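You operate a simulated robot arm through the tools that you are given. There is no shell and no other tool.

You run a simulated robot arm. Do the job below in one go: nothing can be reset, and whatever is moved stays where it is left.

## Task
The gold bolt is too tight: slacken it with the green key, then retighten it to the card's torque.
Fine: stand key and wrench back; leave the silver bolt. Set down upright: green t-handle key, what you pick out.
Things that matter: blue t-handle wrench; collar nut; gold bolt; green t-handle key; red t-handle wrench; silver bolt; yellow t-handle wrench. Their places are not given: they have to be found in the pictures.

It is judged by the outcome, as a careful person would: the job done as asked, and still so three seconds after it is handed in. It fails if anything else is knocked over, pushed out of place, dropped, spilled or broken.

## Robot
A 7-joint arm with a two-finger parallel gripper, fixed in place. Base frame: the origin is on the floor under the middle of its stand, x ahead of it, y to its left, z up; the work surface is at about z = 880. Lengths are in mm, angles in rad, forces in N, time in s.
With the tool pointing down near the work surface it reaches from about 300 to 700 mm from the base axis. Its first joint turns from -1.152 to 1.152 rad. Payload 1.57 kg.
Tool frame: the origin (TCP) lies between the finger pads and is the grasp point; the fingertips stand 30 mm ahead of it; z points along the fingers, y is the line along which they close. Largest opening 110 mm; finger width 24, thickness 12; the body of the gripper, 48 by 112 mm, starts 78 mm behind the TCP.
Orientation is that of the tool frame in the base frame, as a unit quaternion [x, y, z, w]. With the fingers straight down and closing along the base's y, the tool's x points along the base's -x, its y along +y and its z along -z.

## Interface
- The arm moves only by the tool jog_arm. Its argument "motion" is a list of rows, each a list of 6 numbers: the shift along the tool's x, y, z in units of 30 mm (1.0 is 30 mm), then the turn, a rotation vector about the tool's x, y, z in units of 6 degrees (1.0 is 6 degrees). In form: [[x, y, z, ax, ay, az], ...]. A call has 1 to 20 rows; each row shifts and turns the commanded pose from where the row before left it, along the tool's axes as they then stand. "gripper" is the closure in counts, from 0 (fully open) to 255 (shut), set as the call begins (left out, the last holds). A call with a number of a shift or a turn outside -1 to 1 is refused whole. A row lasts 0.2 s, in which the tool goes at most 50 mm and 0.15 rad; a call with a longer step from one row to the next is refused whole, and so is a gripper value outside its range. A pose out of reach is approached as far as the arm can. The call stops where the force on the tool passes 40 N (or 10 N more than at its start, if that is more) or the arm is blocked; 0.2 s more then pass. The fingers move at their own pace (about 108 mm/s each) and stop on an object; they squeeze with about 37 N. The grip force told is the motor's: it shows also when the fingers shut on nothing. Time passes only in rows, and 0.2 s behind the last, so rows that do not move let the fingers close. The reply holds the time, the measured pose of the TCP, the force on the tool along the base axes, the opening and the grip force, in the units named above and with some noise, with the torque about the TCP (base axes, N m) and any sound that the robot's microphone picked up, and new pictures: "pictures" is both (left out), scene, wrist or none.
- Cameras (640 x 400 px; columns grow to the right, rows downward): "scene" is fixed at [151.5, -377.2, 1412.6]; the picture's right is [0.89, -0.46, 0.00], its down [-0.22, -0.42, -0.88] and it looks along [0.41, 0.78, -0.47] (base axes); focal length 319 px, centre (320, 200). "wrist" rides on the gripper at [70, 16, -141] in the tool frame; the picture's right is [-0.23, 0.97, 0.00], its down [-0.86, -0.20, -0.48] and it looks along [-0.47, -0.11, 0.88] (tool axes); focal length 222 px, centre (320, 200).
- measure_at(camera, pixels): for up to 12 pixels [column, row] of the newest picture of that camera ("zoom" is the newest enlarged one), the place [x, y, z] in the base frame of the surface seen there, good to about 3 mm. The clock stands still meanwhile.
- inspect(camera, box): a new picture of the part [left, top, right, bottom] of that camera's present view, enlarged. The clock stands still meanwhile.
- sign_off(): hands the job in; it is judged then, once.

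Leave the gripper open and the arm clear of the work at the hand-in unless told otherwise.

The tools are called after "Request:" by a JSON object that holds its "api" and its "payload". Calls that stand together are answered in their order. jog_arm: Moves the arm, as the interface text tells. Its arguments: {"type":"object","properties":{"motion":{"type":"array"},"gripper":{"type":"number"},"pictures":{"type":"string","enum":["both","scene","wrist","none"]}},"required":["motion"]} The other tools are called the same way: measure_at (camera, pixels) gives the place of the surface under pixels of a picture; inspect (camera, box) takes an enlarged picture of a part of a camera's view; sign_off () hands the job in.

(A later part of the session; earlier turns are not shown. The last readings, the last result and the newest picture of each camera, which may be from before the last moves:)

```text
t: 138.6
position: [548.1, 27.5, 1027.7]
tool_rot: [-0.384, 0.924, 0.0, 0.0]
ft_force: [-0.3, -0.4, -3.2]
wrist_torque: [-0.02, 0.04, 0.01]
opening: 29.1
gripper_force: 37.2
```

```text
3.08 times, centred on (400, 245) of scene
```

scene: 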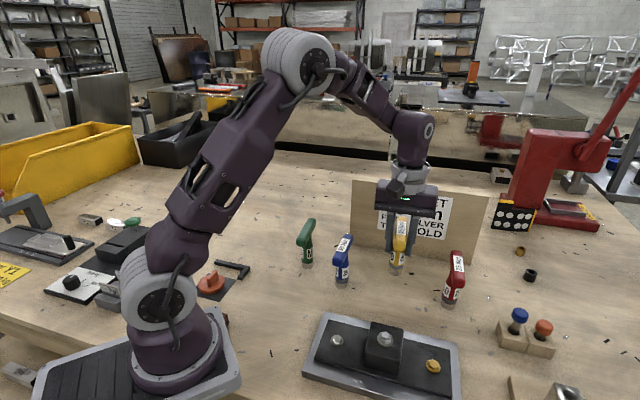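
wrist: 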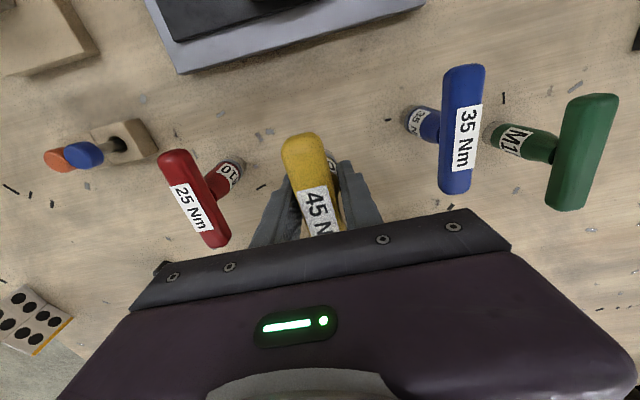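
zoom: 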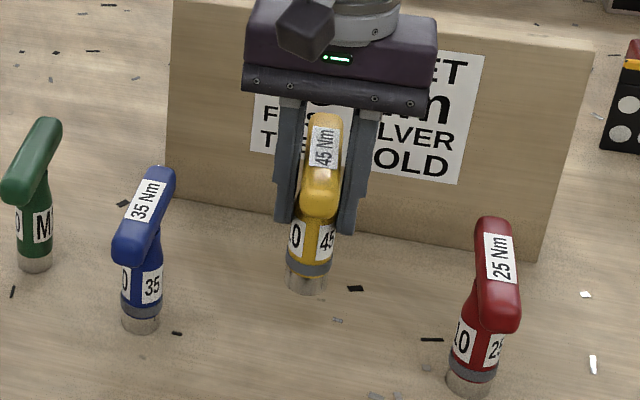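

The wrench is level in the grip. I'll carry it to the gold bolt at (483.4, −159.3), foot at z≈942.

Request:
{"api": "jog_arm", "payload": {"motion": [[0.25, -0.121, 0, 0, 0, 0], [0.456, -0.221, 0, 0, 0, 0], [0.456, -0.221, 0, 0, 0, 0], [0.456, -0.221, 0, 0, 0, 0], [0.456, -0.221, 0, 0, 0, 0], [0.456, -0.221, 0, 0, 0, 0], [0.456, -0.221, 0, 0, 0, 0], [0.456, -0.221, 0, 0, 0, 0], [0.456, -0.221, 0, 0, 0, 0], [0.456, -0.221, 0, 0, 0, 0], [0.456, -0.221, 0, 0, 0, 0], [0.456, -0.221, 0, 0, 0, 0], [0.456, -0.221, 0, 0, 0, 0], [0.208, -0.097, 0, 0, 0, 0], [0, 0, 0, 0, 0, 0], [0, 0, 0, 0, 0, 0]]}}

Request:
{"api": "inspect", "payload": {"camera": "scene", "box": [370, 250, 490, 400]}}

```text
t: 142.0
position: [483.5, -158.0, 1027.0]
tool_rot: [-0.383, 0.924, 0.0, 0.001]
ft_force: [0.1, 0.7, -3.7]
wrist_torque: [-0.04, 0.0, 0.0]
opening: 29.2
gripper_force: 37.5
```

scene: 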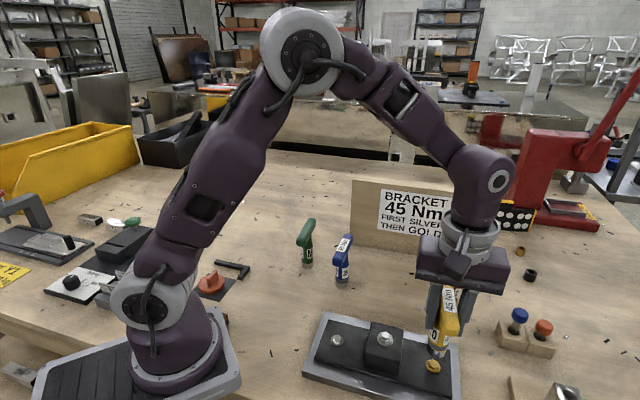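
wrist: 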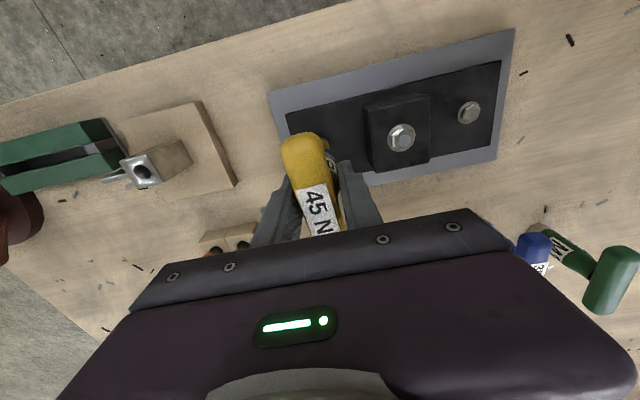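

```text
2.67 times, centred on (430, 325) of scene
```

zoom: 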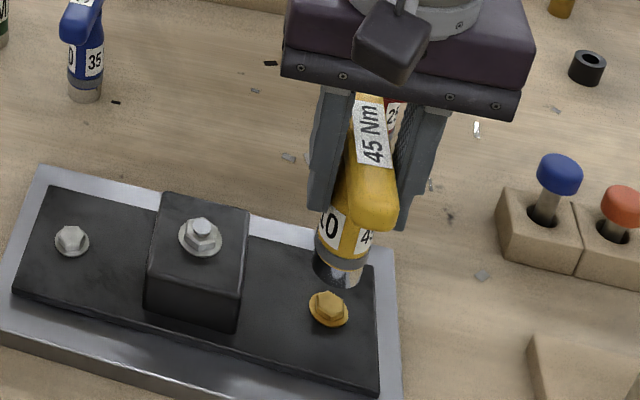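

Aligned over the bolt. Lowering 24 mm, then fine steps.

Request:
{"api": "jog_arm", "payload": {"motion": [[0, 0, 0.2, 0, 0, 0], [0, 0, 0.3, 0, 0, 0], [0, 0, 0.2, 0, 0, 0], [0, 0, 0.1, 0, 0, 0], [0, 0, 0, 0, 0, 0]], "pictures": "scene"}}

Request:
{"api": "inspect", "payload": {"camera": "scene", "box": [400, 310, 470, 390]}}

```text
t: 143.2
position: [484.0, -159.0, 1004.2]
tool_rot: [-0.384, 0.923, 0.0, 0.0]
ft_force: [0.0, -1.4, -3.6]
wrist_torque: [-0.03, -0.01, -0.01]
opening: 28.9
gripper_force: 36.9
```

scene: 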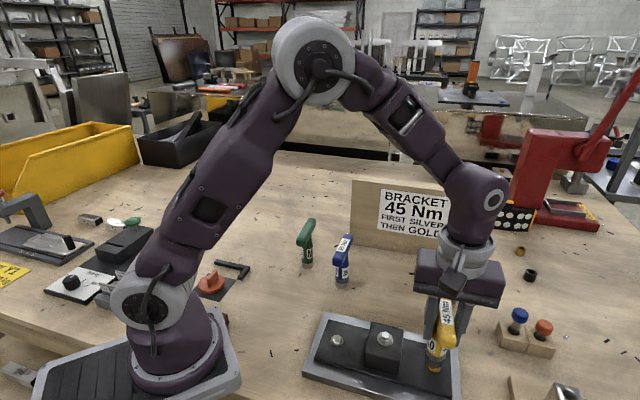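

```text
5.00 times, centred on (435, 350) of scene
```

zoom: 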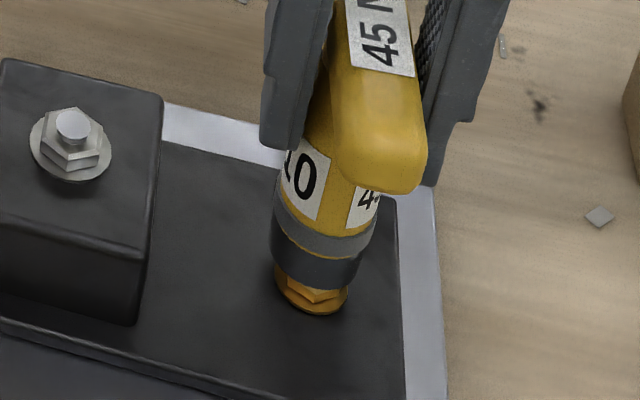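

Good line-up. Fine steps down over the head.

Request:
{"api": "jog_arm", "payload": {"motion": [[0, 0, 0.06, 0, 0, 0], [0, 0, 0.06, 0, 0, 0], [0, 0, 0.06, 0, 0, 0], [0, 0, 0, 0, 0, 0]], "pictures": "none"}}

Request:
{"api": "jog_arm", "payload": {"motion": [[0, 0, 0.05, 0, 0, 0], [0, 0, 0.05, 0, 0, 0], [0, 0, 0, 0, 0, 0]], "pictures": "none"}}

Request:
{"api": "jog_arm", "payload": {"motion": [[0, 0, 0.04, 0, 0, 0], [0, 0, 0.04, 0, 0, 0], [0, 0, 0, 0, 0, 0]], "pictures": "none"}}

```text
t: 144.0
position: [483.3, -158.2, 1002.8]
tool_rot: [-0.384, 0.923, -0.002, 0.002]
ft_force: [-3.1, 2.3, 12.4]
wrist_torque: [0.14, 0.33, -0.01]
opening: 29.2
gripper_force: 36.9
stopped in row 3: the force on the tool passed its limit at 46 N (the readings are from after the stop); the commanded pose is now the measured one
```

```text
t: 144.5
position: [485.2, -159.3, 1002.3]
tool_rot: [-0.384, 0.923, -0.003, 0.003]
ft_force: [-2.8, 2.6, 14.7]
wrist_torque: [0.49, 0.71, -0.01]
opening: 28.9
gripper_force: 37.0
stopped in row 2: the force on the tool passed its limit at 46 N (the readings are from after the stop); the commanded pose is now the measured one
```

```text
t: 145.0
position: [485.0, -159.2, 1003.3]
tool_rot: [-0.384, 0.923, -0.005, 0.002]
ft_force: [-3.8, 1.6, 14.2]
wrist_torque: [0.14, 0.4, -0.01]
opening: 28.7
gripper_force: 37.6
stopped in row 2: the force on the tool passed its limit at 44 N (the readings are from after the stop); the commanded pose is now the measured one
```

The rim is resting on the bolt's top instead of slipping over it. I'll raise 6 mm, re-check the pose, and turn the wrench about 10° counter-clockwise so its socket lines up with the hex (corners now at ~57°).

Request:
{"api": "jog_arm", "payload": {"motion": [[0, 0, -0.1, 0, 0, 0], [0, 0, -0.1, 0, 0, 0], [0, 0, 0, 0, 0, 0], [0, 0, 0, 0, 0, 0]], "pictures": "both"}}

Request:
{"api": "inspect", "payload": {"camera": "scene", "box": [400, 310, 470, 390]}}

```text
t: 146.0
position: [485.4, -158.7, 1006.9]
tool_rot: [-0.384, 0.923, -0.004, 0.003]
ft_force: [0.1, 0.4, -2.2]
wrist_torque: [0.0, 0.03, -0.03]
opening: 28.9
gripper_force: 37.6
```

scene: 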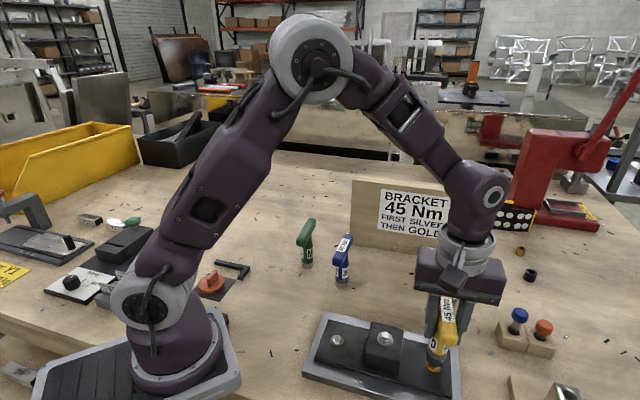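
wrist: 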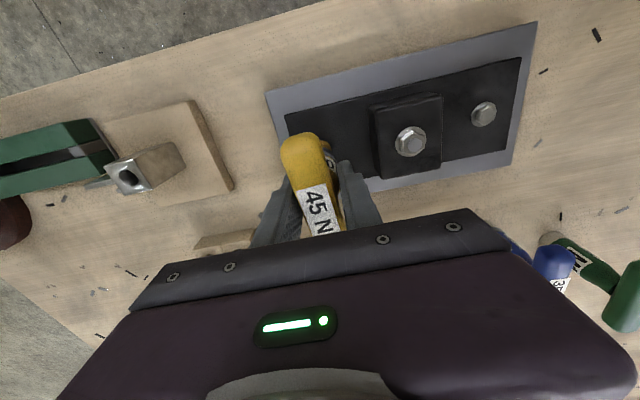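

```text
5.00 times, centred on (435, 350) of scene
```

zoom: 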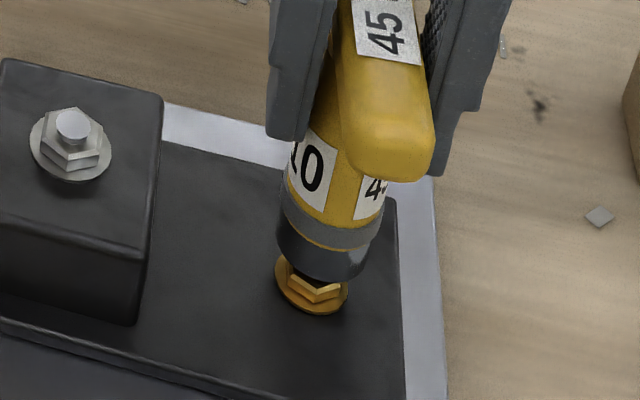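

Two corrections show: the wrench foot is about 2 mm too far along (+x,−y), and the tool picked up a 0.6° lean when it was stopped. I'll fix the lean, shift back, and turn 10° counter-clockwise, then look again.

Request:
{"api": "jog_arm", "payload": {"motion": [[0, 0, 0, -0.093, 0.024, 0], [0.015, 0.042, 0, 0, 0, 0], [0, 0, 0, 0, 0, -0.4], [0, 0, 0, 0, 0, -0.4], [0, 0, 0, 0, 0, -0.4], [0, 0, 0, 0, 0, -0.4], [0, 0, 0, 0, 0, 0], [0, 0, 0, 0, 0, 0]], "pictures": "both"}}

Request:
{"api": "inspect", "payload": {"camera": "scene", "box": [400, 310, 470, 390]}}

```text
t: 147.8
position: [484.8, -158.6, 1006.9]
tool_rot: [-0.46, 0.888, 0.001, 0.0]
ft_force: [0.2, -0.6, -3.7]
wrist_torque: [-0.02, 0.03, -0.03]
opening: 28.8
gripper_force: 37.2
```

scene: 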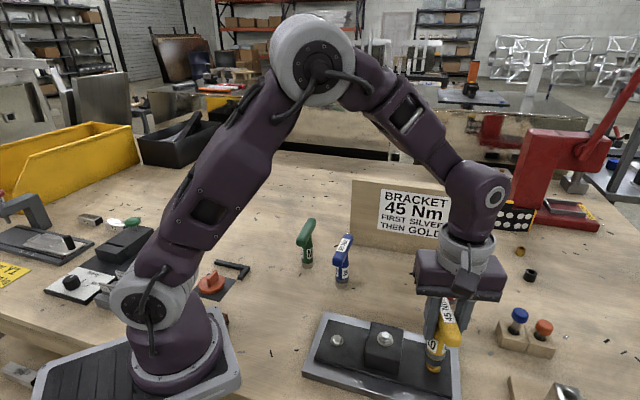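
wrist: 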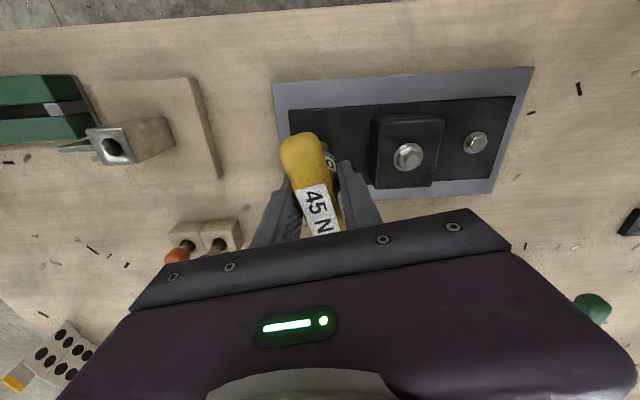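

```text
5.00 times, centred on (435, 350) of scene
```

zoom: 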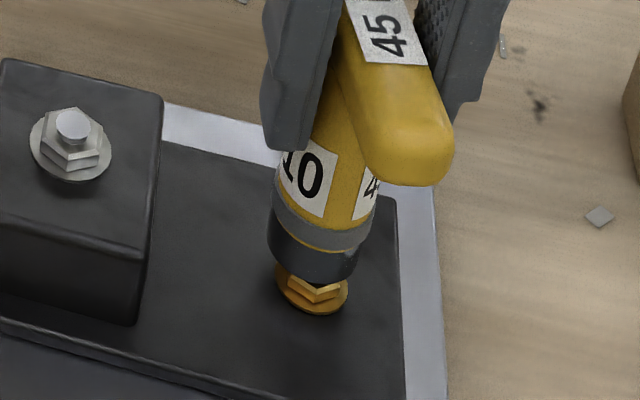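

I'll zoom in closer to judge the alignment.

Request:
{"api": "inspect", "payload": {"camera": "scene", "box": [418, 348, 450, 378]}}

```text
13.33 times, centred on (434, 363) of scene
```

zoom: 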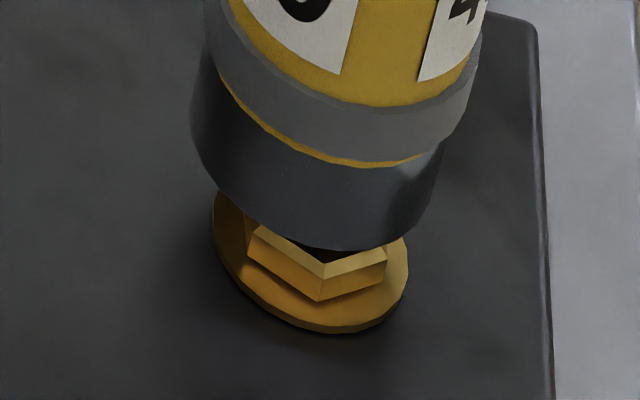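

Comparing with where the green key seated (TCP ≈ (483.2,−159.2)) and this close-up, the yellow's foot sits about (+2.4,+1.9) mm off the bolt axis. I'll shift back by that and look.

Request:
{"api": "jog_arm", "payload": {"motion": [[0.05, 0.015, 0, 0, 0, 0], [0.048, 0.014, 0, 0, 0, 0], [0, 0, 0, 0, 0, 0], [0, 0, 0, 0, 0, 0]], "pictures": "scene"}}

Request:
{"api": "inspect", "payload": {"camera": "scene", "box": [418, 348, 450, 378]}}

```text
t: 148.8
position: [481.5, -160.2, 1008.9]
tool_rot: [-0.46, 0.888, 0.001, 0.0]
ft_force: [0.1, -0.3, -3.2]
wrist_torque: [-0.02, 0.01, 0.01]
opening: 28.9
gripper_force: 37.0
```

scene: 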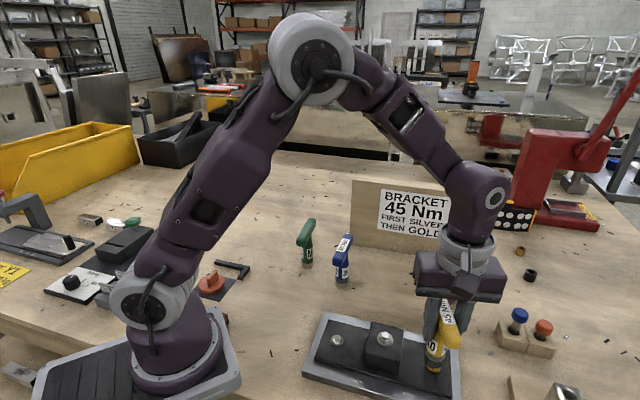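

```text
13.33 times, centred on (434, 363) of scene
```

zoom: 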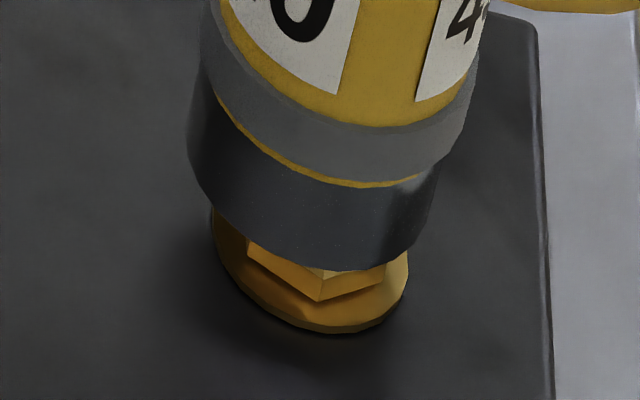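

Much better: predicted contact (311,213) against the bolt top at about (318,213). I'll nudge 0.6 mm right and lower in fine steps.

Request:
{"api": "jog_arm", "payload": {"motion": [[0, -0.02, 0.04, 0, 0, 0], [0, 0, 0.05, 0, 0, 0], [0, 0, 0.04, 0, 0, 0], [0, 0, 0, 0, 0, 0]], "pictures": "none"}}

Request:
{"api": "jog_arm", "payload": {"motion": [[0, 0, 0.04, 0, 0, 0], [0, 0, 0, 0, 0, 0]], "pictures": "none"}}

Request:
{"api": "jog_arm", "payload": {"motion": [[0, 0, 0.035, 0, 0, 0], [0, 0, 0, 0, 0, 0]], "pictures": "none"}}

```text
t: 149.8
position: [481.8, -159.9, 1003.0]
tool_rot: [-0.46, 0.888, 0.0, -0.001]
ft_force: [0.0, -0.3, -2.9]
wrist_torque: [0.0, 0.03, 0.03]
opening: 28.9
gripper_force: 36.9
```

```text
t: 150.4
position: [483.3, -161.2, 1002.6]
tool_rot: [-0.46, 0.888, -0.001, -0.001]
ft_force: [-0.6, -2.7, 0.8]
wrist_torque: [-0.25, 0.21, -0.01]
opening: 28.9
gripper_force: 36.8
```

```text
t: 151.0
position: [482.6, -161.3, 1001.9]
tool_rot: [-0.46, 0.888, 0.0, 0.0]
ft_force: [-4.3, -5.4, 3.9]
wrist_torque: [-0.48, 0.43, -0.04]
opening: 28.9
gripper_force: 36.8
```

The chamfer catches and pushes toward (−x,−y) as with the green key: I'll shift 1.2 mm that way and continue down.

Request:
{"api": "jog_arm", "payload": {"motion": [[0.04, 0, 0, 0, 0, 0], [0, 0, 0.03, 0, 0, 0], [0, 0, 0, 0, 0, 0]], "pictures": "none"}}

Request:
{"api": "jog_arm", "payload": {"motion": [[0, 0, 0.04, 0, 0, 0], [0, 0, 0.03, 0, 0, 0], [0, 0, 0, 0, 0, 0]], "pictures": "none"}}

Request:
{"api": "jog_arm", "payload": {"motion": [[0, 0, 0.04, 0, 0, 0], [0, 0, 0.03, 0, 0, 0], [0, 0, 0, 0, 0, 0]], "pictures": "none"}}

```text
t: 151.8
position: [482.0, -161.2, 1000.7]
tool_rot: [-0.46, 0.888, 0.001, 0.0]
ft_force: [-1.9, -1.5, 0.0]
wrist_torque: [-0.19, 0.16, 0.0]
opening: 28.9
gripper_force: 37.1
```

```text
t: 152.6
position: [481.0, -162.0, 998.9]
tool_rot: [-0.46, 0.888, 0.001, -0.001]
ft_force: [-2.3, -2.3, -1.9]
wrist_torque: [-0.2, 0.16, 0.01]
opening: 28.9
gripper_force: 37.1
```

```text
t: 153.4
position: [481.2, -161.0, 996.7]
tool_rot: [-0.461, 0.888, 0.0, 0.0]
ft_force: [-2.3, -2.5, 0.5]
wrist_torque: [-0.18, 0.05, 0.01]
opening: 28.9
gripper_force: 36.9
```

It is sliding on. Continue down to the seat.

Request:
{"api": "jog_arm", "payload": {"motion": [[0.015, 0, 0.03, 0, 0, 0], [0, 0, 0.03, 0, 0, 0], [0, 0, 0, 0, 0, 0]], "pictures": "none"}}

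Request:
{"api": "jog_arm", "payload": {"motion": [[0, 0, 0.03, 0, 0, 0], [0, 0, 0, 0, 0, 0]], "pictures": "scene"}}

Request:
{"api": "inspect", "payload": {"camera": "scene", "box": [418, 348, 450, 378]}}

```text
t: 154.2
position: [481.0, -162.0, 995.6]
tool_rot: [-0.461, 0.888, 0.0, 0.001]
ft_force: [-6.4, 0.4, 30.5]
wrist_torque: [0.36, -0.13, -0.1]
opening: 29.0
gripper_force: 37.2
```

```text
t: 154.8
position: [482.3, -162.1, 994.9]
tool_rot: [-0.46, 0.888, 0.0, 0.0]
ft_force: [-5.6, -1.6, 35.6]
wrist_torque: [0.55, 0.35, 0.08]
opening: 28.6
gripper_force: 37.2
```

scene: 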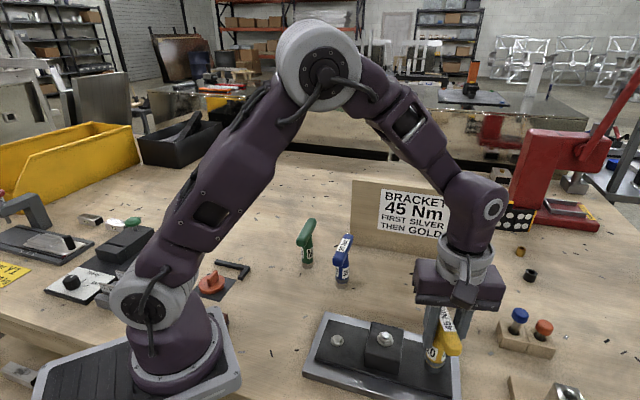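

```text
13.33 times, centred on (434, 363) of scene
```

zoom: 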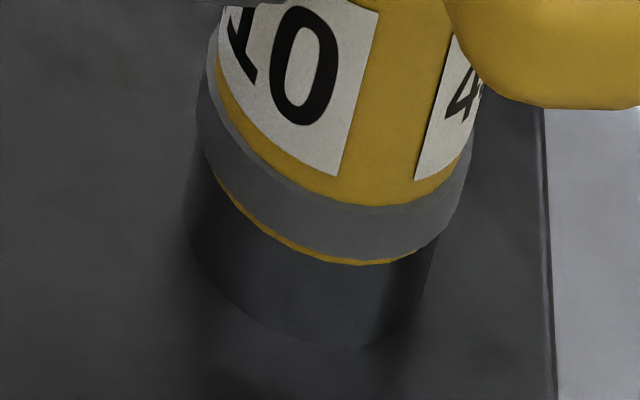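

Seated over the head. I'll ease the press by 1 mm and start turning clockwise in small steps, listening for a click.

Request:
{"api": "jog_arm", "payload": {"motion": [[0, 0, -0.03, 0, 0, 0], [0, 0, 0, 0, 0, 0]], "pictures": "none"}}

Request:
{"api": "jog_arm", "payload": {"motion": [[0, 0, 0, 0, 0, 0.3], [0, 0, 0, 0, 0, 0.3], [0, 0, 0, 0, 0, 0.3], [0, 0, 0, 0, 0, 0.3], [0, 0, 0, 0, 0, 0]], "pictures": "wrist"}}

```text
t: 155.4
position: [480.9, -161.9, 993.5]
tool_rot: [-0.46, 0.888, 0.0, 0.0]
ft_force: [0.3, -6.7, 22.8]
wrist_torque: [0.42, 0.43, -0.02]
opening: 28.7
gripper_force: 37.2
```

```text
t: 156.6
position: [480.8, -161.9, 993.9]
tool_rot: [-0.403, 0.915, 0.001, -0.001]
ft_force: [-5.0, 0.8, 14.6]
wrist_torque: [0.27, 0.02, 0.01]
opening: 28.9
gripper_force: 37.4
```

wrist: 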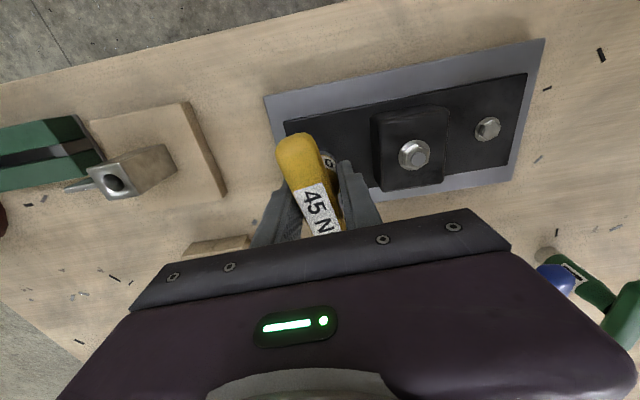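

Low torque so far; I'm at yaw 47.5°. Continue clockwise.

Request:
{"api": "jog_arm", "payload": {"motion": [[0, 0, 0, 0, 0, 0.3], [0, 0, 0, 0, 0, 0.3], [0, 0, 0, 0, 0, 0.3], [0, 0, 0, 0, 0, 0.3], [0, 0, 0, 0, 0, 0]], "pictures": "none"}}

Request:
{"api": "jog_arm", "payload": {"motion": [[0, 0, 0, 0, 0, 0.3], [0, 0, 0, 0, 0, 0.3], [0, 0, 0, 0, 0, 0.3], [0, 0, 0, 0, 0, 0.3], [0, 0, 0, 0, 0, 0]], "pictures": "wrist"}}

```text
t: 157.8
position: [481.5, -161.9, 994.0]
tool_rot: [-0.345, 0.938, 0.0, 0.0]
ft_force: [0.8, 1.4, 1.5]
wrist_torque: [0.19, -0.07, 0.06]
opening: 29.1
gripper_force: 37.1
```

```text
t: 159.0
position: [481.1, -162.2, 994.5]
tool_rot: [-0.284, 0.959, 0.001, -0.001]
ft_force: [-0.8, -0.7, -3.0]
wrist_torque: [-0.01, 0.04, 0.01]
opening: 28.8
gripper_force: 37.9
```

wrist: 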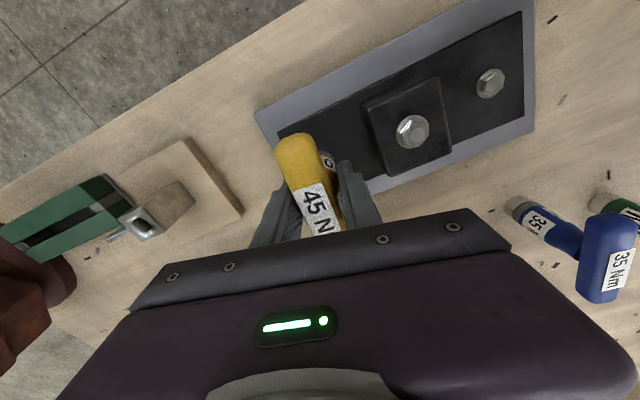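

Yaw 33°, the wrench follows freely. I'll press down 1 mm to keep it engaged and go on.

Request:
{"api": "jog_arm", "payload": {"motion": [[0, 0, 0.035, 0, 0, 0], [0, 0, 0, 0, 0, 0.3], [0, 0, 0, 0, 0, 0.3], [0, 0, 0, 0, 0, 0.3], [0, 0, 0, 0, 0, 0.3], [0, 0, 0, 0, 0, 0]], "pictures": "none"}}

Request:
{"api": "jog_arm", "payload": {"motion": [[0, 0, 0, 0, 0, 0.3], [0, 0, 0, 0, 0, 0.3], [0, 0, 0, 0, 0, 0.3], [0, 0, 0, 0, 0, 0.3], [0, 0, 0, 0, 0, 0]], "pictures": "both"}}

```text
t: 160.4
position: [481.5, -161.5, 994.1]
tool_rot: [-0.224, 0.974, -0.001, 0.0]
ft_force: [-7.1, 5.5, 34.5]
wrist_torque: [0.84, 0.3, 0.22]
opening: 28.6
gripper_force: 37.1
```

```text
t: 161.6
position: [481.0, -162.1, 994.8]
tool_rot: [-0.164, 0.986, 0.0, 0.0]
ft_force: [-4.9, 3.0, 11.8]
wrist_torque: [0.15, 0.13, 0.09]
opening: 28.7
gripper_force: 37.5
stopped in row 5: the force on the tool passed its limit at 46 N (the readings are from after the stop); the commanded pose is now the measured one
```

scene: 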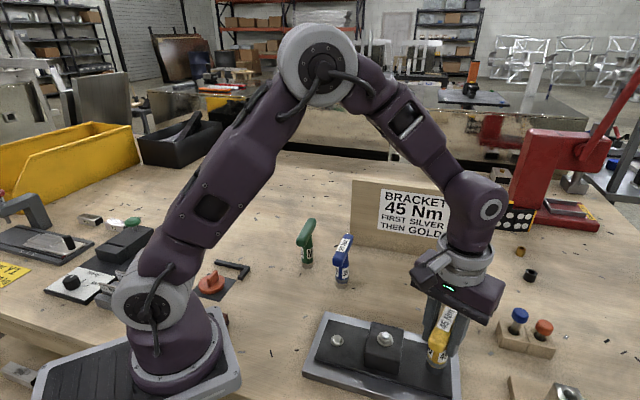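
wrist: 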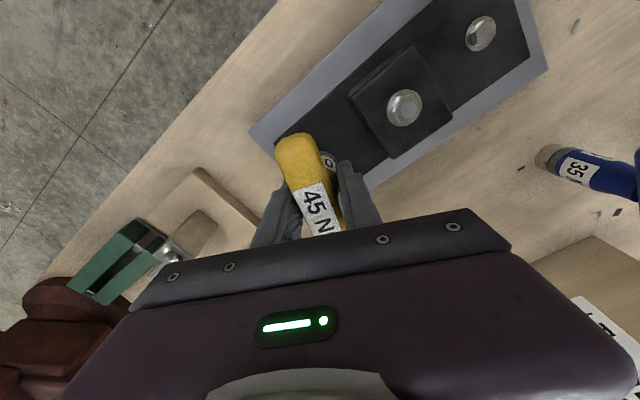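

Vertical force got too high (46 N) from pressing. I'll ease up 1 mm and continue turning without extra press.

Request:
{"api": "jog_arm", "payload": {"motion": [[0, 0, -0.02, 0, 0, 0], [0, 0, 0, 0, 0, 0]], "pictures": "none"}}

Request:
{"api": "jog_arm", "payload": {"motion": [[0, 0, 0, 0, 0, 0.3], [0, 0, 0, 0, 0, 0.3], [0, 0, 0, 0, 0, 0.3], [0, 0, 0, 0, 0, 0]], "pictures": "none"}}

```text
t: 162.2
position: [482.2, -162.8, 993.5]
tool_rot: [-0.164, 0.986, 0.0, 0.0]
ft_force: [-3.9, 0.6, 4.7]
wrist_torque: [-0.05, 0.13, 0.08]
opening: 28.9
gripper_force: 37.3
```

```text
t: 163.2
position: [482.2, -162.5, 994.1]
tool_rot: [-0.117, 0.993, 0.0, -0.001]
ft_force: [-7.7, 3.7, 13.2]
wrist_torque: [0.12, 0.32, 0.09]
opening: 28.8
gripper_force: 36.5
```

Yaw 13°, twist load still ~0.1 Nm. Trim the side load and continue.

Request:
{"api": "jog_arm", "payload": {"motion": [[0.014, 0.013, 0, 0, 0, 0], [0, 0, 0, 0, 0, 0.3], [0, 0, 0, 0, 0, 0.3], [0, 0, 0, 0, 0, 0.3], [0, 0, 0, 0, 0, 0]], "pictures": "none"}}

Request:
{"api": "jog_arm", "payload": {"motion": [[0, 0, 0, 0, 0, 0.3], [0, 0, 0, 0, 0, 0.3], [0, 0, 0, 0, 0, 0.3], [0, 0, 0, 0, 0, 0]], "pictures": "wrist"}}

```text
t: 164.4
position: [480.6, -161.0, 994.5]
tool_rot: [-0.07, 0.998, 0.0, 0.0]
ft_force: [-3.5, 2.9, 6.4]
wrist_torque: [0.05, -0.14, 0.04]
opening: 28.7
gripper_force: 37.0
```

```text
t: 165.4
position: [480.8, -160.3, 994.1]
tool_rot: [-0.023, 1.0, 0.002, 0.0]
ft_force: [-0.1, 4.7, 6.3]
wrist_torque: [0.43, -0.13, 0.02]
opening: 28.9
gripper_force: 36.5
```

wrist: 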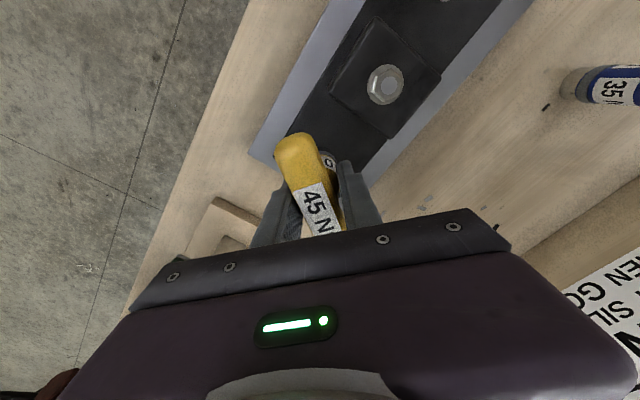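

Yaw 2.6°; bar lags about 5°. Continue in 5° steps.

Request:
{"api": "jog_arm", "payload": {"motion": [[0, 0, 0, 0, 0, 0.3], [0, 0, 0, 0, 0, 0.3], [0, 0, 0, 0, 0, 0.3], [0, 0, 0, 0, 0, 0]], "pictures": "none"}}

Request:
{"api": "jog_arm", "payload": {"motion": [[0, 0, 0, 0, 0, 0.3], [0, 0, 0, 0, 0, 0.3], [0, 0, 0, 0, 0, 0]], "pictures": "none"}}

Request:
{"api": "jog_arm", "payload": {"motion": [[0, 0, 0, 0, 0, 0.3], [0, 0, 0, 0, 0, 0.3], [0, 0, 0, 0, 0, 0]], "pictures": "wrist"}}

```text
t: 166.4
position: [481.7, -161.5, 994.1]
tool_rot: [0.024, 1.0, 0.001, -0.001]
ft_force: [-2.7, 11.8, 9.6]
wrist_torque: [0.89, -0.04, 0.1]
opening: 29.1
gripper_force: 37.1
```

```text
t: 167.2
position: [480.6, -160.5, 995.2]
tool_rot: [0.056, 0.998, 0.001, 0.0]
ft_force: [-3.7, 16.4, 7.7]
wrist_torque: [1.32, 0.0, 0.09]
opening: 28.8
gripper_force: 37.3
```

```text
t: 168.0
position: [480.8, -160.1, 993.9]
tool_rot: [0.088, 0.996, 0.001, -0.001]
ft_force: [-4.6, 19.5, 7.9]
wrist_torque: [1.48, 0.15, 0.1]
opening: 28.8
gripper_force: 37.1
```

wrist: 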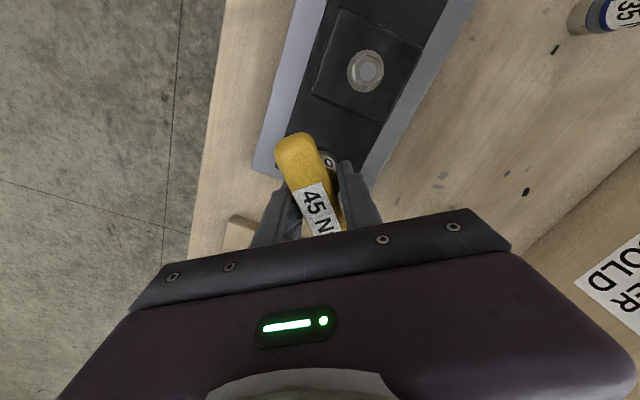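

A side load of +19 N in y has built up, because the stem isn't quite on my turning axis. I'll shift about 1.8 mm to relieve it before going on.

Request:
{"api": "jog_arm", "payload": {"motion": [[0.012, 0.03, 0, 0, 0, 0], [0.012, 0.03, 0, 0, 0, 0], [0, 0, 0, 0, 0, 0]], "pictures": "none"}}

Request:
{"api": "jog_arm", "payload": {"motion": [[0, 0, 0, 0, 0, 0.3], [0, 0, 0, 0, 0, 0.3], [0, 0, 0, 0, 0, 0]], "pictures": "none"}}

Request:
{"api": "jog_arm", "payload": {"motion": [[0, 0, 0, 0, 0, 0.3], [0, 0, 0, 0, 0, 0.3], [0, 0, 0, 0, 0, 0]], "pictures": "wrist"}}

```text
t: 168.8
position: [481.7, -160.6, 994.3]
tool_rot: [0.088, 0.996, -0.001, 0.001]
ft_force: [-1.0, 6.1, 1.0]
wrist_torque: [0.64, -0.01, 0.05]
opening: 28.8
gripper_force: 36.7
```

```text
t: 169.6
position: [480.1, -160.0, 993.9]
tool_rot: [0.118, 0.993, 0.0, 0.0]
ft_force: [-1.3, 1.6, 5.7]
wrist_torque: [0.04, 0.01, 0.13]
opening: 28.9
gripper_force: 36.8
```

```text
t: 170.4
position: [480.6, -159.3, 994.5]
tool_rot: [0.151, 0.989, 0.0, 0.0]
ft_force: [-2.9, 2.9, 10.0]
wrist_torque: [-0.09, 0.11, 0.06]
opening: 28.5
gripper_force: 36.7
```

wrist: 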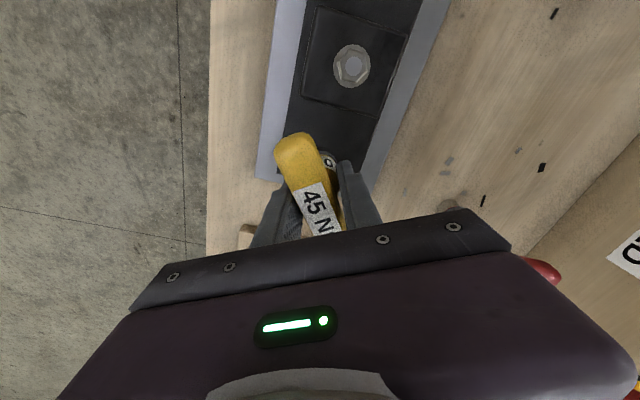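

Side load relieved, yaw −17°. Continuing in 3.6° steps, listening.

Request:
{"api": "jog_arm", "payload": {"motion": [[0, 0, 0, 0, 0, 0.3], [0, 0, 0, 0, 0, 0.3], [0, 0, 0, 0, 0, 0]], "pictures": "none"}}

Request:
{"api": "jog_arm", "payload": {"motion": [[0, 0, 0, 0, 0, 0.3], [0, 0, 0, 0, 0, 0.3], [0, 0, 0, 0, 0, 0]], "pictures": "none"}}

Request:
{"api": "jog_arm", "payload": {"motion": [[0, 0, 0, 0, 0, 0.3], [0, 0, 0, 0, 0, 0.3], [0, 0, 0, 0, 0, 0]], "pictures": "wrist"}}

```text
t: 171.2
position: [481.4, -159.3, 994.5]
tool_rot: [0.18, 0.984, 0.001, 0.001]
ft_force: [-2.2, 3.0, 5.2]
wrist_torque: [0.21, 0.07, 0.2]
opening: 28.8
gripper_force: 36.8
```

```text
t: 172.0
position: [480.6, -157.9, 995.0]
tool_rot: [0.211, 0.977, 0.0, 0.0]
ft_force: [-0.9, 3.8, 0.0]
wrist_torque: [0.25, 0.04, 0.23]
opening: 29.0
gripper_force: 36.9
```

```text
t: 172.8
position: [480.8, -159.3, 994.6]
tool_rot: [0.241, 0.97, 0.001, -0.001]
ft_force: [-1.0, 8.9, 5.3]
wrist_torque: [0.66, 0.0, 0.23]
opening: 29.1
gripper_force: 36.9
```

wrist: 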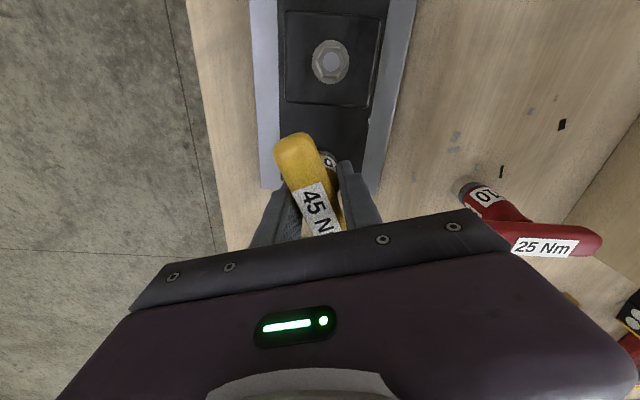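

Twist resistance has risen to 0.23 Nm: the bolt is beginning to bite. Smaller steps now, with a small side-load trim.

Request:
{"api": "jog_arm", "payload": {"motion": [[0.0125, 0.0235, 0, 0, 0, 0], [0, 0, 0, 0, 0, 0.3], [0, 0, 0, 0, 0, 0]], "pictures": "none"}}

Request:
{"api": "jog_arm", "payload": {"motion": [[0, 0, 0, 0, 0, 0.3], [0, 0, 0, 0, 0, 0]], "pictures": "none"}}

Request:
{"api": "jog_arm", "payload": {"motion": [[0, 0, 0, 0, 0, 0.3], [0, 0, 0, 0, 0, 0]], "pictures": "none"}}

Request:
{"api": "jog_arm", "payload": {"motion": [[0, 0, 0, 0, 0, 0.3], [0, 0, 0, 0, 0, 0]], "pictures": "wrist"}}

```text
t: 173.6
position: [480.5, -158.3, 993.6]
tool_rot: [0.257, 0.966, 0.0, 0.0]
ft_force: [1.6, 6.8, 1.9]
wrist_torque: [0.56, -0.16, 0.28]
opening: 29.0
gripper_force: 37.3
```

```text
t: 174.2
position: [481.3, -158.1, 994.8]
tool_rot: [0.272, 0.962, 0.0, -0.001]
ft_force: [0.6, 8.8, 2.4]
wrist_torque: [0.65, -0.18, 0.33]
opening: 28.8
gripper_force: 36.9
```

```text
t: 174.8
position: [481.1, -158.4, 993.7]
tool_rot: [0.287, 0.958, 0.001, 0.0]
ft_force: [2.1, 8.5, 2.2]
wrist_torque: [0.61, -0.22, 0.35]
opening: 28.6
gripper_force: 37.0
```

```text
t: 175.4
position: [480.6, -158.8, 995.1]
tool_rot: [0.302, 0.953, 0.0, 0.0]
ft_force: [1.6, 7.4, 0.2]
wrist_torque: [0.58, -0.28, 0.34]
opening: 29.0
gripper_force: 36.9
```

wrist: 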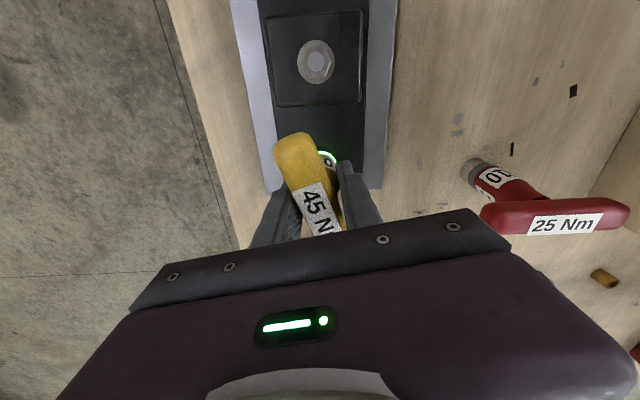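

A green light has come on at the wrench's ring near wrist (327,157), with the torque levelling at 0.34 Nm. I'll stop turning and look closely.

Request:
{"api": "inspect", "payload": {"camera": "wrist", "box": [280, 120, 380, 200]}}

Request:
{"api": "inspect", "payload": {"camera": "scene", "box": [405, 290, 475, 385]}}

```text
5.00 times, centred on (330, 160) of wrist
```

zoom: 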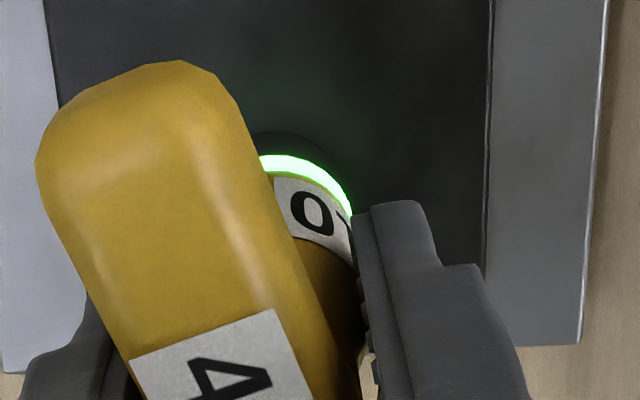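

```text
4.21 times, centred on (440, 338) of scene
```

zoom: 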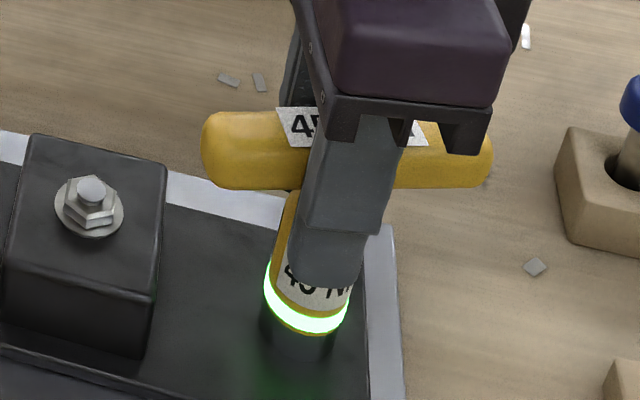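

The ring glows green: the set torque (45 Nm) is reached. No more turning. I'll relax the grip slightly so no twist remains on the bolt, fingers still around the stem, then re-grip to lift it straight off.

Request:
{"api": "jog_arm", "payload": {"motion": [[0, 0, 0, 0, 0, 0], [0, 0, 0, 0, 0, 0]], "gripper": 176, "pictures": "both"}}

Request:
{"api": "inspect", "payload": {"camera": "scene", "box": [405, 290, 475, 385]}}

```text
t: 176.0
position: [481.3, -159.8, 995.0]
tool_rot: [0.302, 0.953, 0.0, 0.0]
ft_force: [0.0, -0.1, 0.6]
wrist_torque: [0.0, 0.03, 0.0]
opening: 34.7
gripper_force: 0.0
```

scene: 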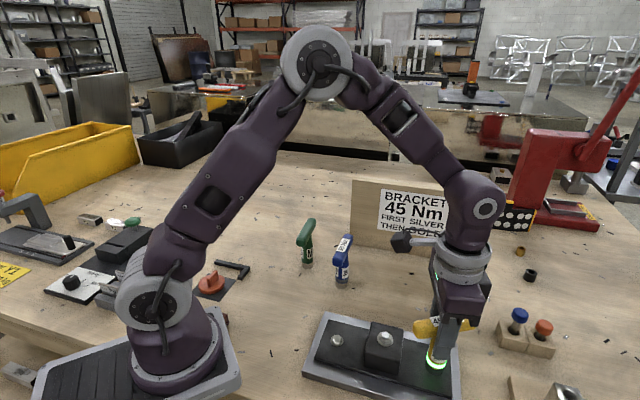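
wrist: 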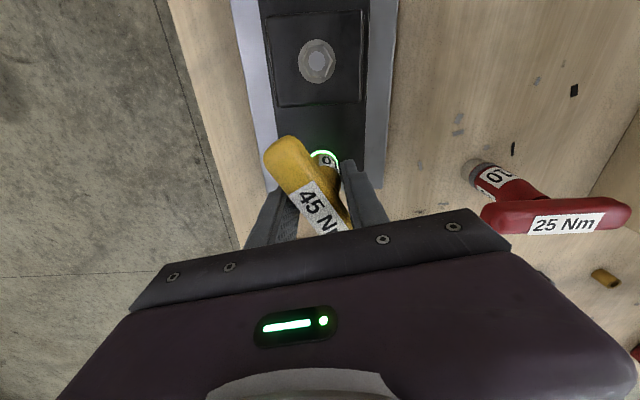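

```text
4.21 times, centred on (440, 338) of scene
```

zoom: 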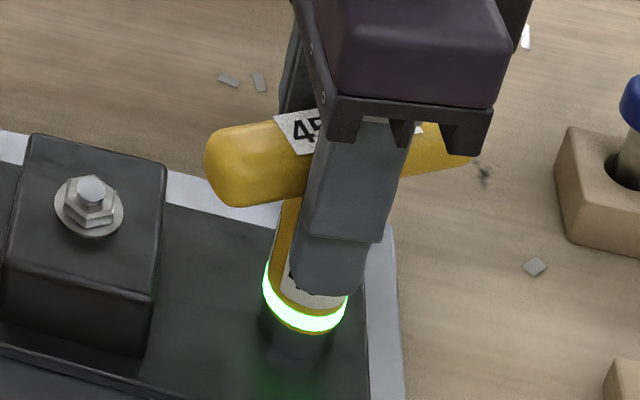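

On release the wrench swung back some 20° counter-clockwise on its own; the ring is still green. I'll wait a moment and see whether it holds still.

Request:
{"api": "jog_arm", "payload": {"motion": [[0, 0, 0, 0, 0, 0], [0, 0, 0, 0, 0, 0], [0, 0, 0, 0, 0, 0]], "pictures": "both"}}

Request:
{"api": "inspect", "payload": {"camera": "wrist", "box": [240, 110, 400, 240]}}

Request:
{"api": "inspect", "payload": {"camera": "scene", "box": [405, 290, 475, 385]}}

```text
t: 176.8
position: [479.6, -158.6, 994.7]
tool_rot: [0.303, 0.953, 0.0, 0.0]
ft_force: [-0.7, -0.4, -0.2]
wrist_torque: [-0.03, 0.0, 0.0]
opening: 34.5
gripper_force: 0.3
```

scene: 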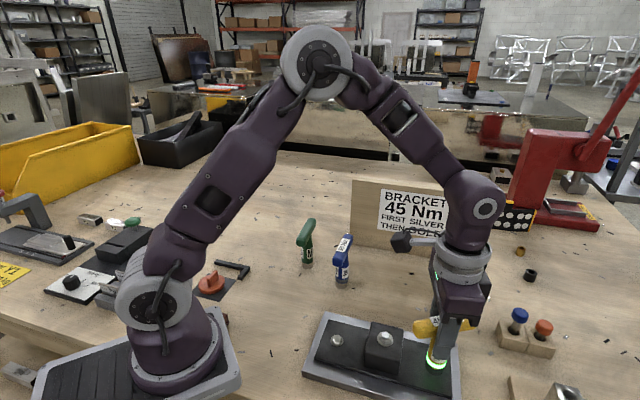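
wrist: 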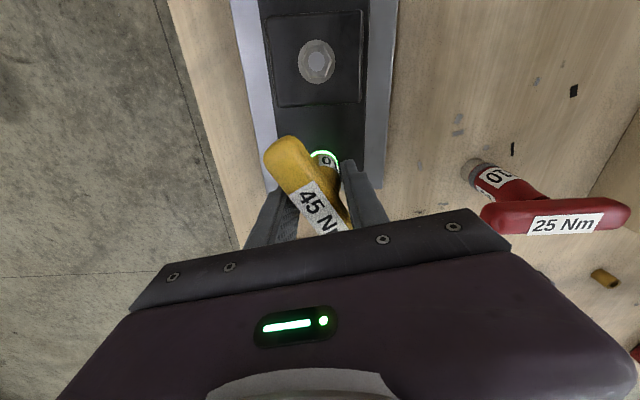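

```text
3.08 times, centred on (320, 175) of wrist
```

zoom: 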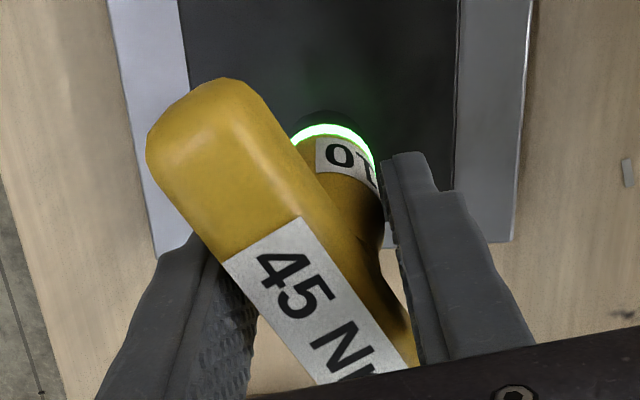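

```text
4.21 times, centred on (440, 338) of scene
```

zoom: 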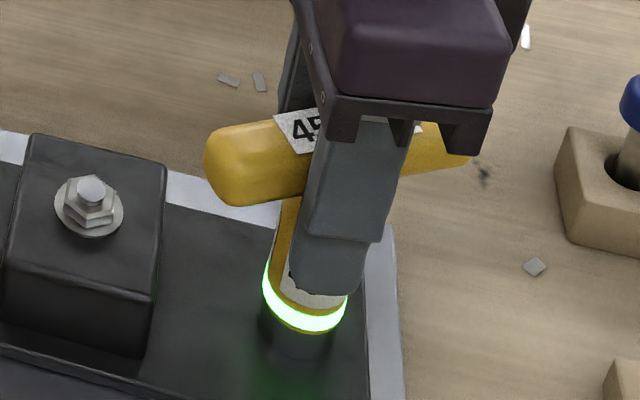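

It holds still with the ring green. To lift it without twisting the bolt, I'll open a bit more and turn only the empty fingers back counter-clockwise by about 20° to be square with the bar.

Request:
{"api": "jog_arm", "payload": {"motion": [[0, 0, 0, 0, 0, 0], [0, 0, 0, 0, 0, -0.5], [0, 0, 0, 0, 0, -0.5], [0, 0, 0, 0, 0, -0.5], [0, 0, 0, 0, 0, -0.5], [0, 0, 0, 0, 0, -0.5], [0, 0, 0, 0, 0, -0.5], [0, 0, 0, 0, 0, -0.3], [0, 0, 0, 0, 0, 0]], "gripper": 150, "pictures": "both"}}

Request:
{"api": "inspect", "payload": {"camera": "wrist", "box": [240, 110, 400, 240]}}

```text
t: 178.8
position: [480.6, -158.4, 993.7]
tool_rot: [0.134, 0.991, -0.001, 0.0]
ft_force: [0.1, -0.7, -0.3]
wrist_torque: [-0.02, 0.01, -0.04]
opening: 45.4
gripper_force: 0.0
```

scene: 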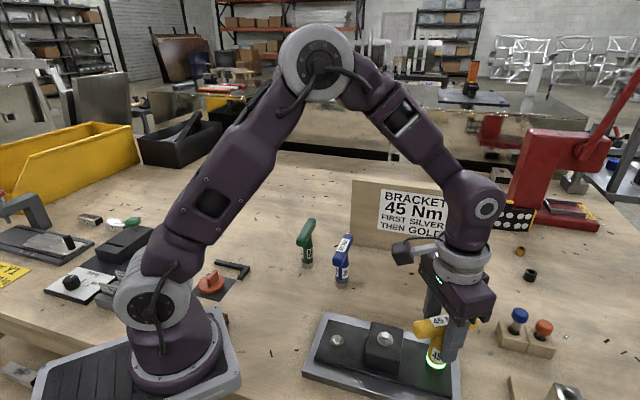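
wrist: 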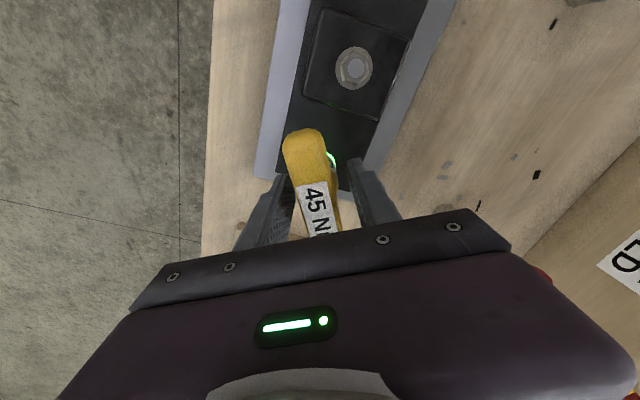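

```text
3.08 times, centred on (320, 175) of wrist
```

zoom: 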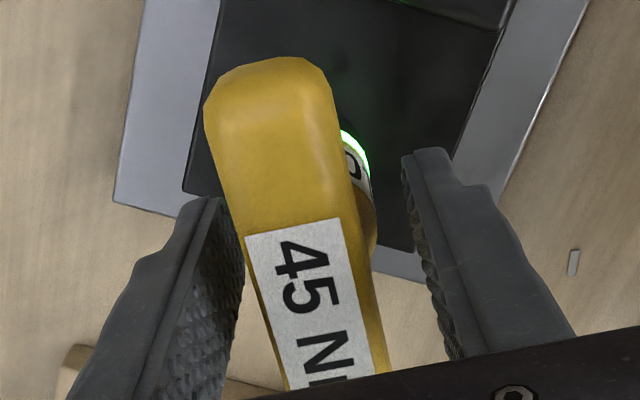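

Square with the bar and centred on the stem. Closing again to lift it straight off.

Request:
{"api": "jog_arm", "payload": {"motion": [[0, 0, 0, 0, 0, 0], [0, 0, 0, 0, 0, 0], [0, 0, 0, 0, 0, 0], [0, 0, 0, 0, 0, 0]], "gripper": 255, "pictures": "both"}}

Request:
{"api": "inspect", "payload": {"camera": "scene", "box": [405, 290, 475, 385]}}

```text
t: 179.8
position: [480.1, -158.9, 993.9]
tool_rot: [0.134, 0.991, 0.0, 0.0]
ft_force: [-1.3, -0.9, 2.5]
wrist_torque: [-0.11, 0.07, 0.03]
opening: 29.3
gripper_force: 37.2
```

scene: 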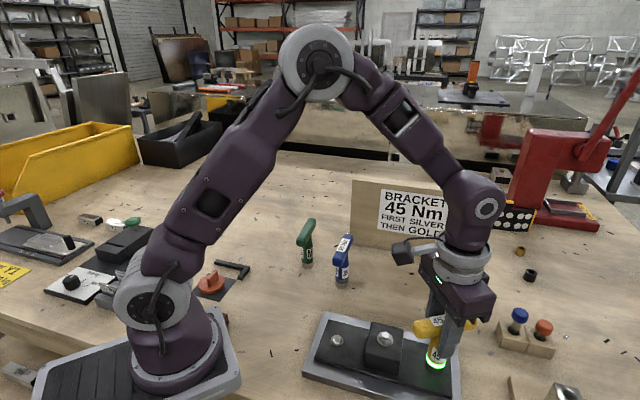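
wrist: 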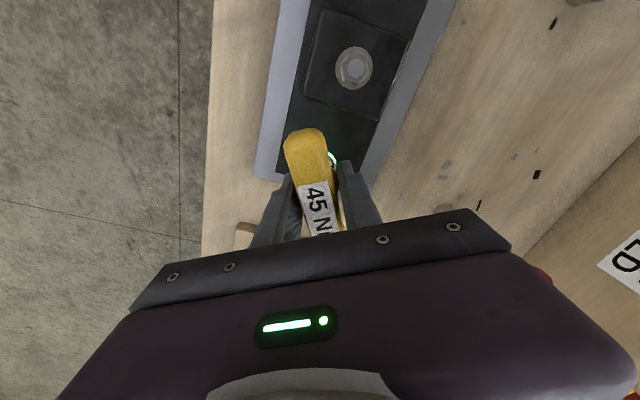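

```text
4.21 times, centred on (440, 338) of scene
```

zoom: 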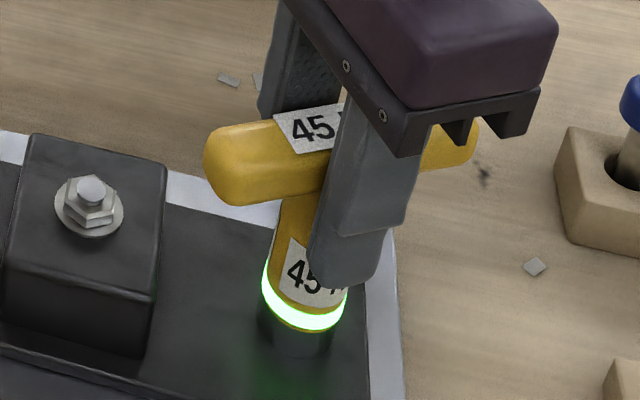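

Re-gripped, ring still green. Lifting straight up slowly by 36 mm.

Request:
{"api": "jog_arm", "payload": {"motion": [[0, 0, -0.1, 0, 0, 0], [0, 0, -0.2, 0, 0, 0], [0, 0, -0.3, 0, 0, 0], [0, 0, -0.3, 0, 0, 0], [0, 0, -0.3, 0, 0, 0], [0, 0, 0, 0, 0, 0]], "pictures": "both"}}

Request:
{"api": "inspect", "payload": {"camera": "scene", "box": [422, 355, 446, 377]}}

```text
t: 181.2
position: [480.5, -158.9, 1030.7]
tool_rot: [0.134, 0.991, 0.0, 0.0]
ft_force: [-0.2, -0.9, -3.1]
wrist_torque: [0.01, -0.01, -0.04]
opening: 28.9
gripper_force: 36.8
```

scene: 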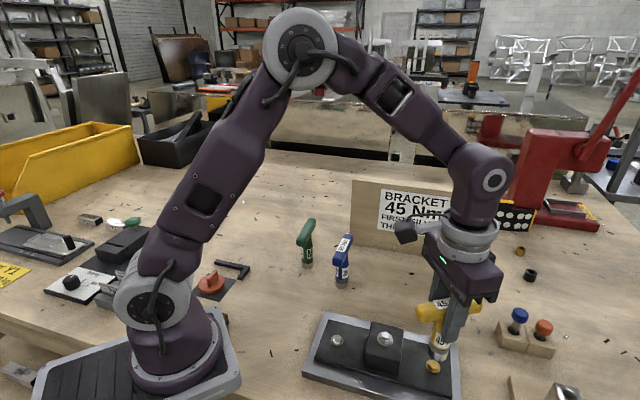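
wrist: 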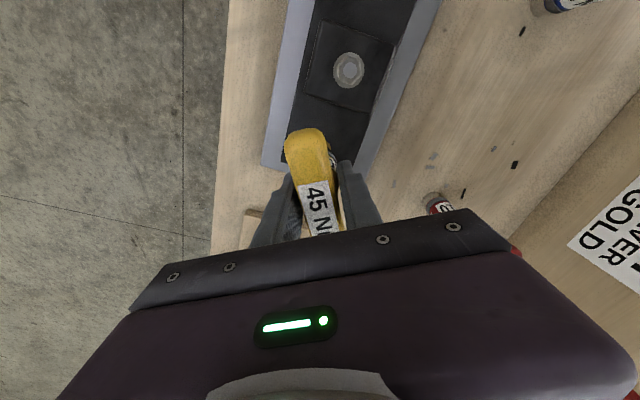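

```text
16.00 times, centred on (434, 366) of scene
```

zoom: 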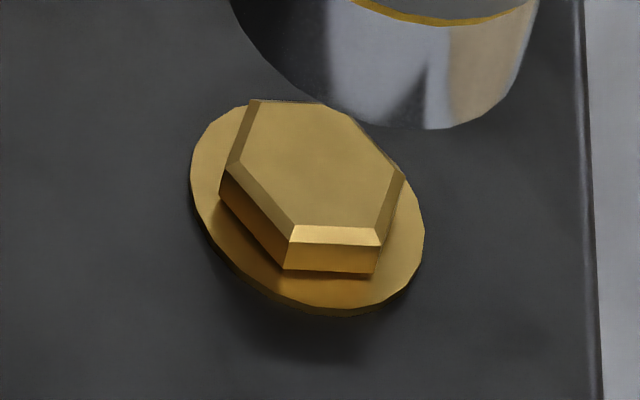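

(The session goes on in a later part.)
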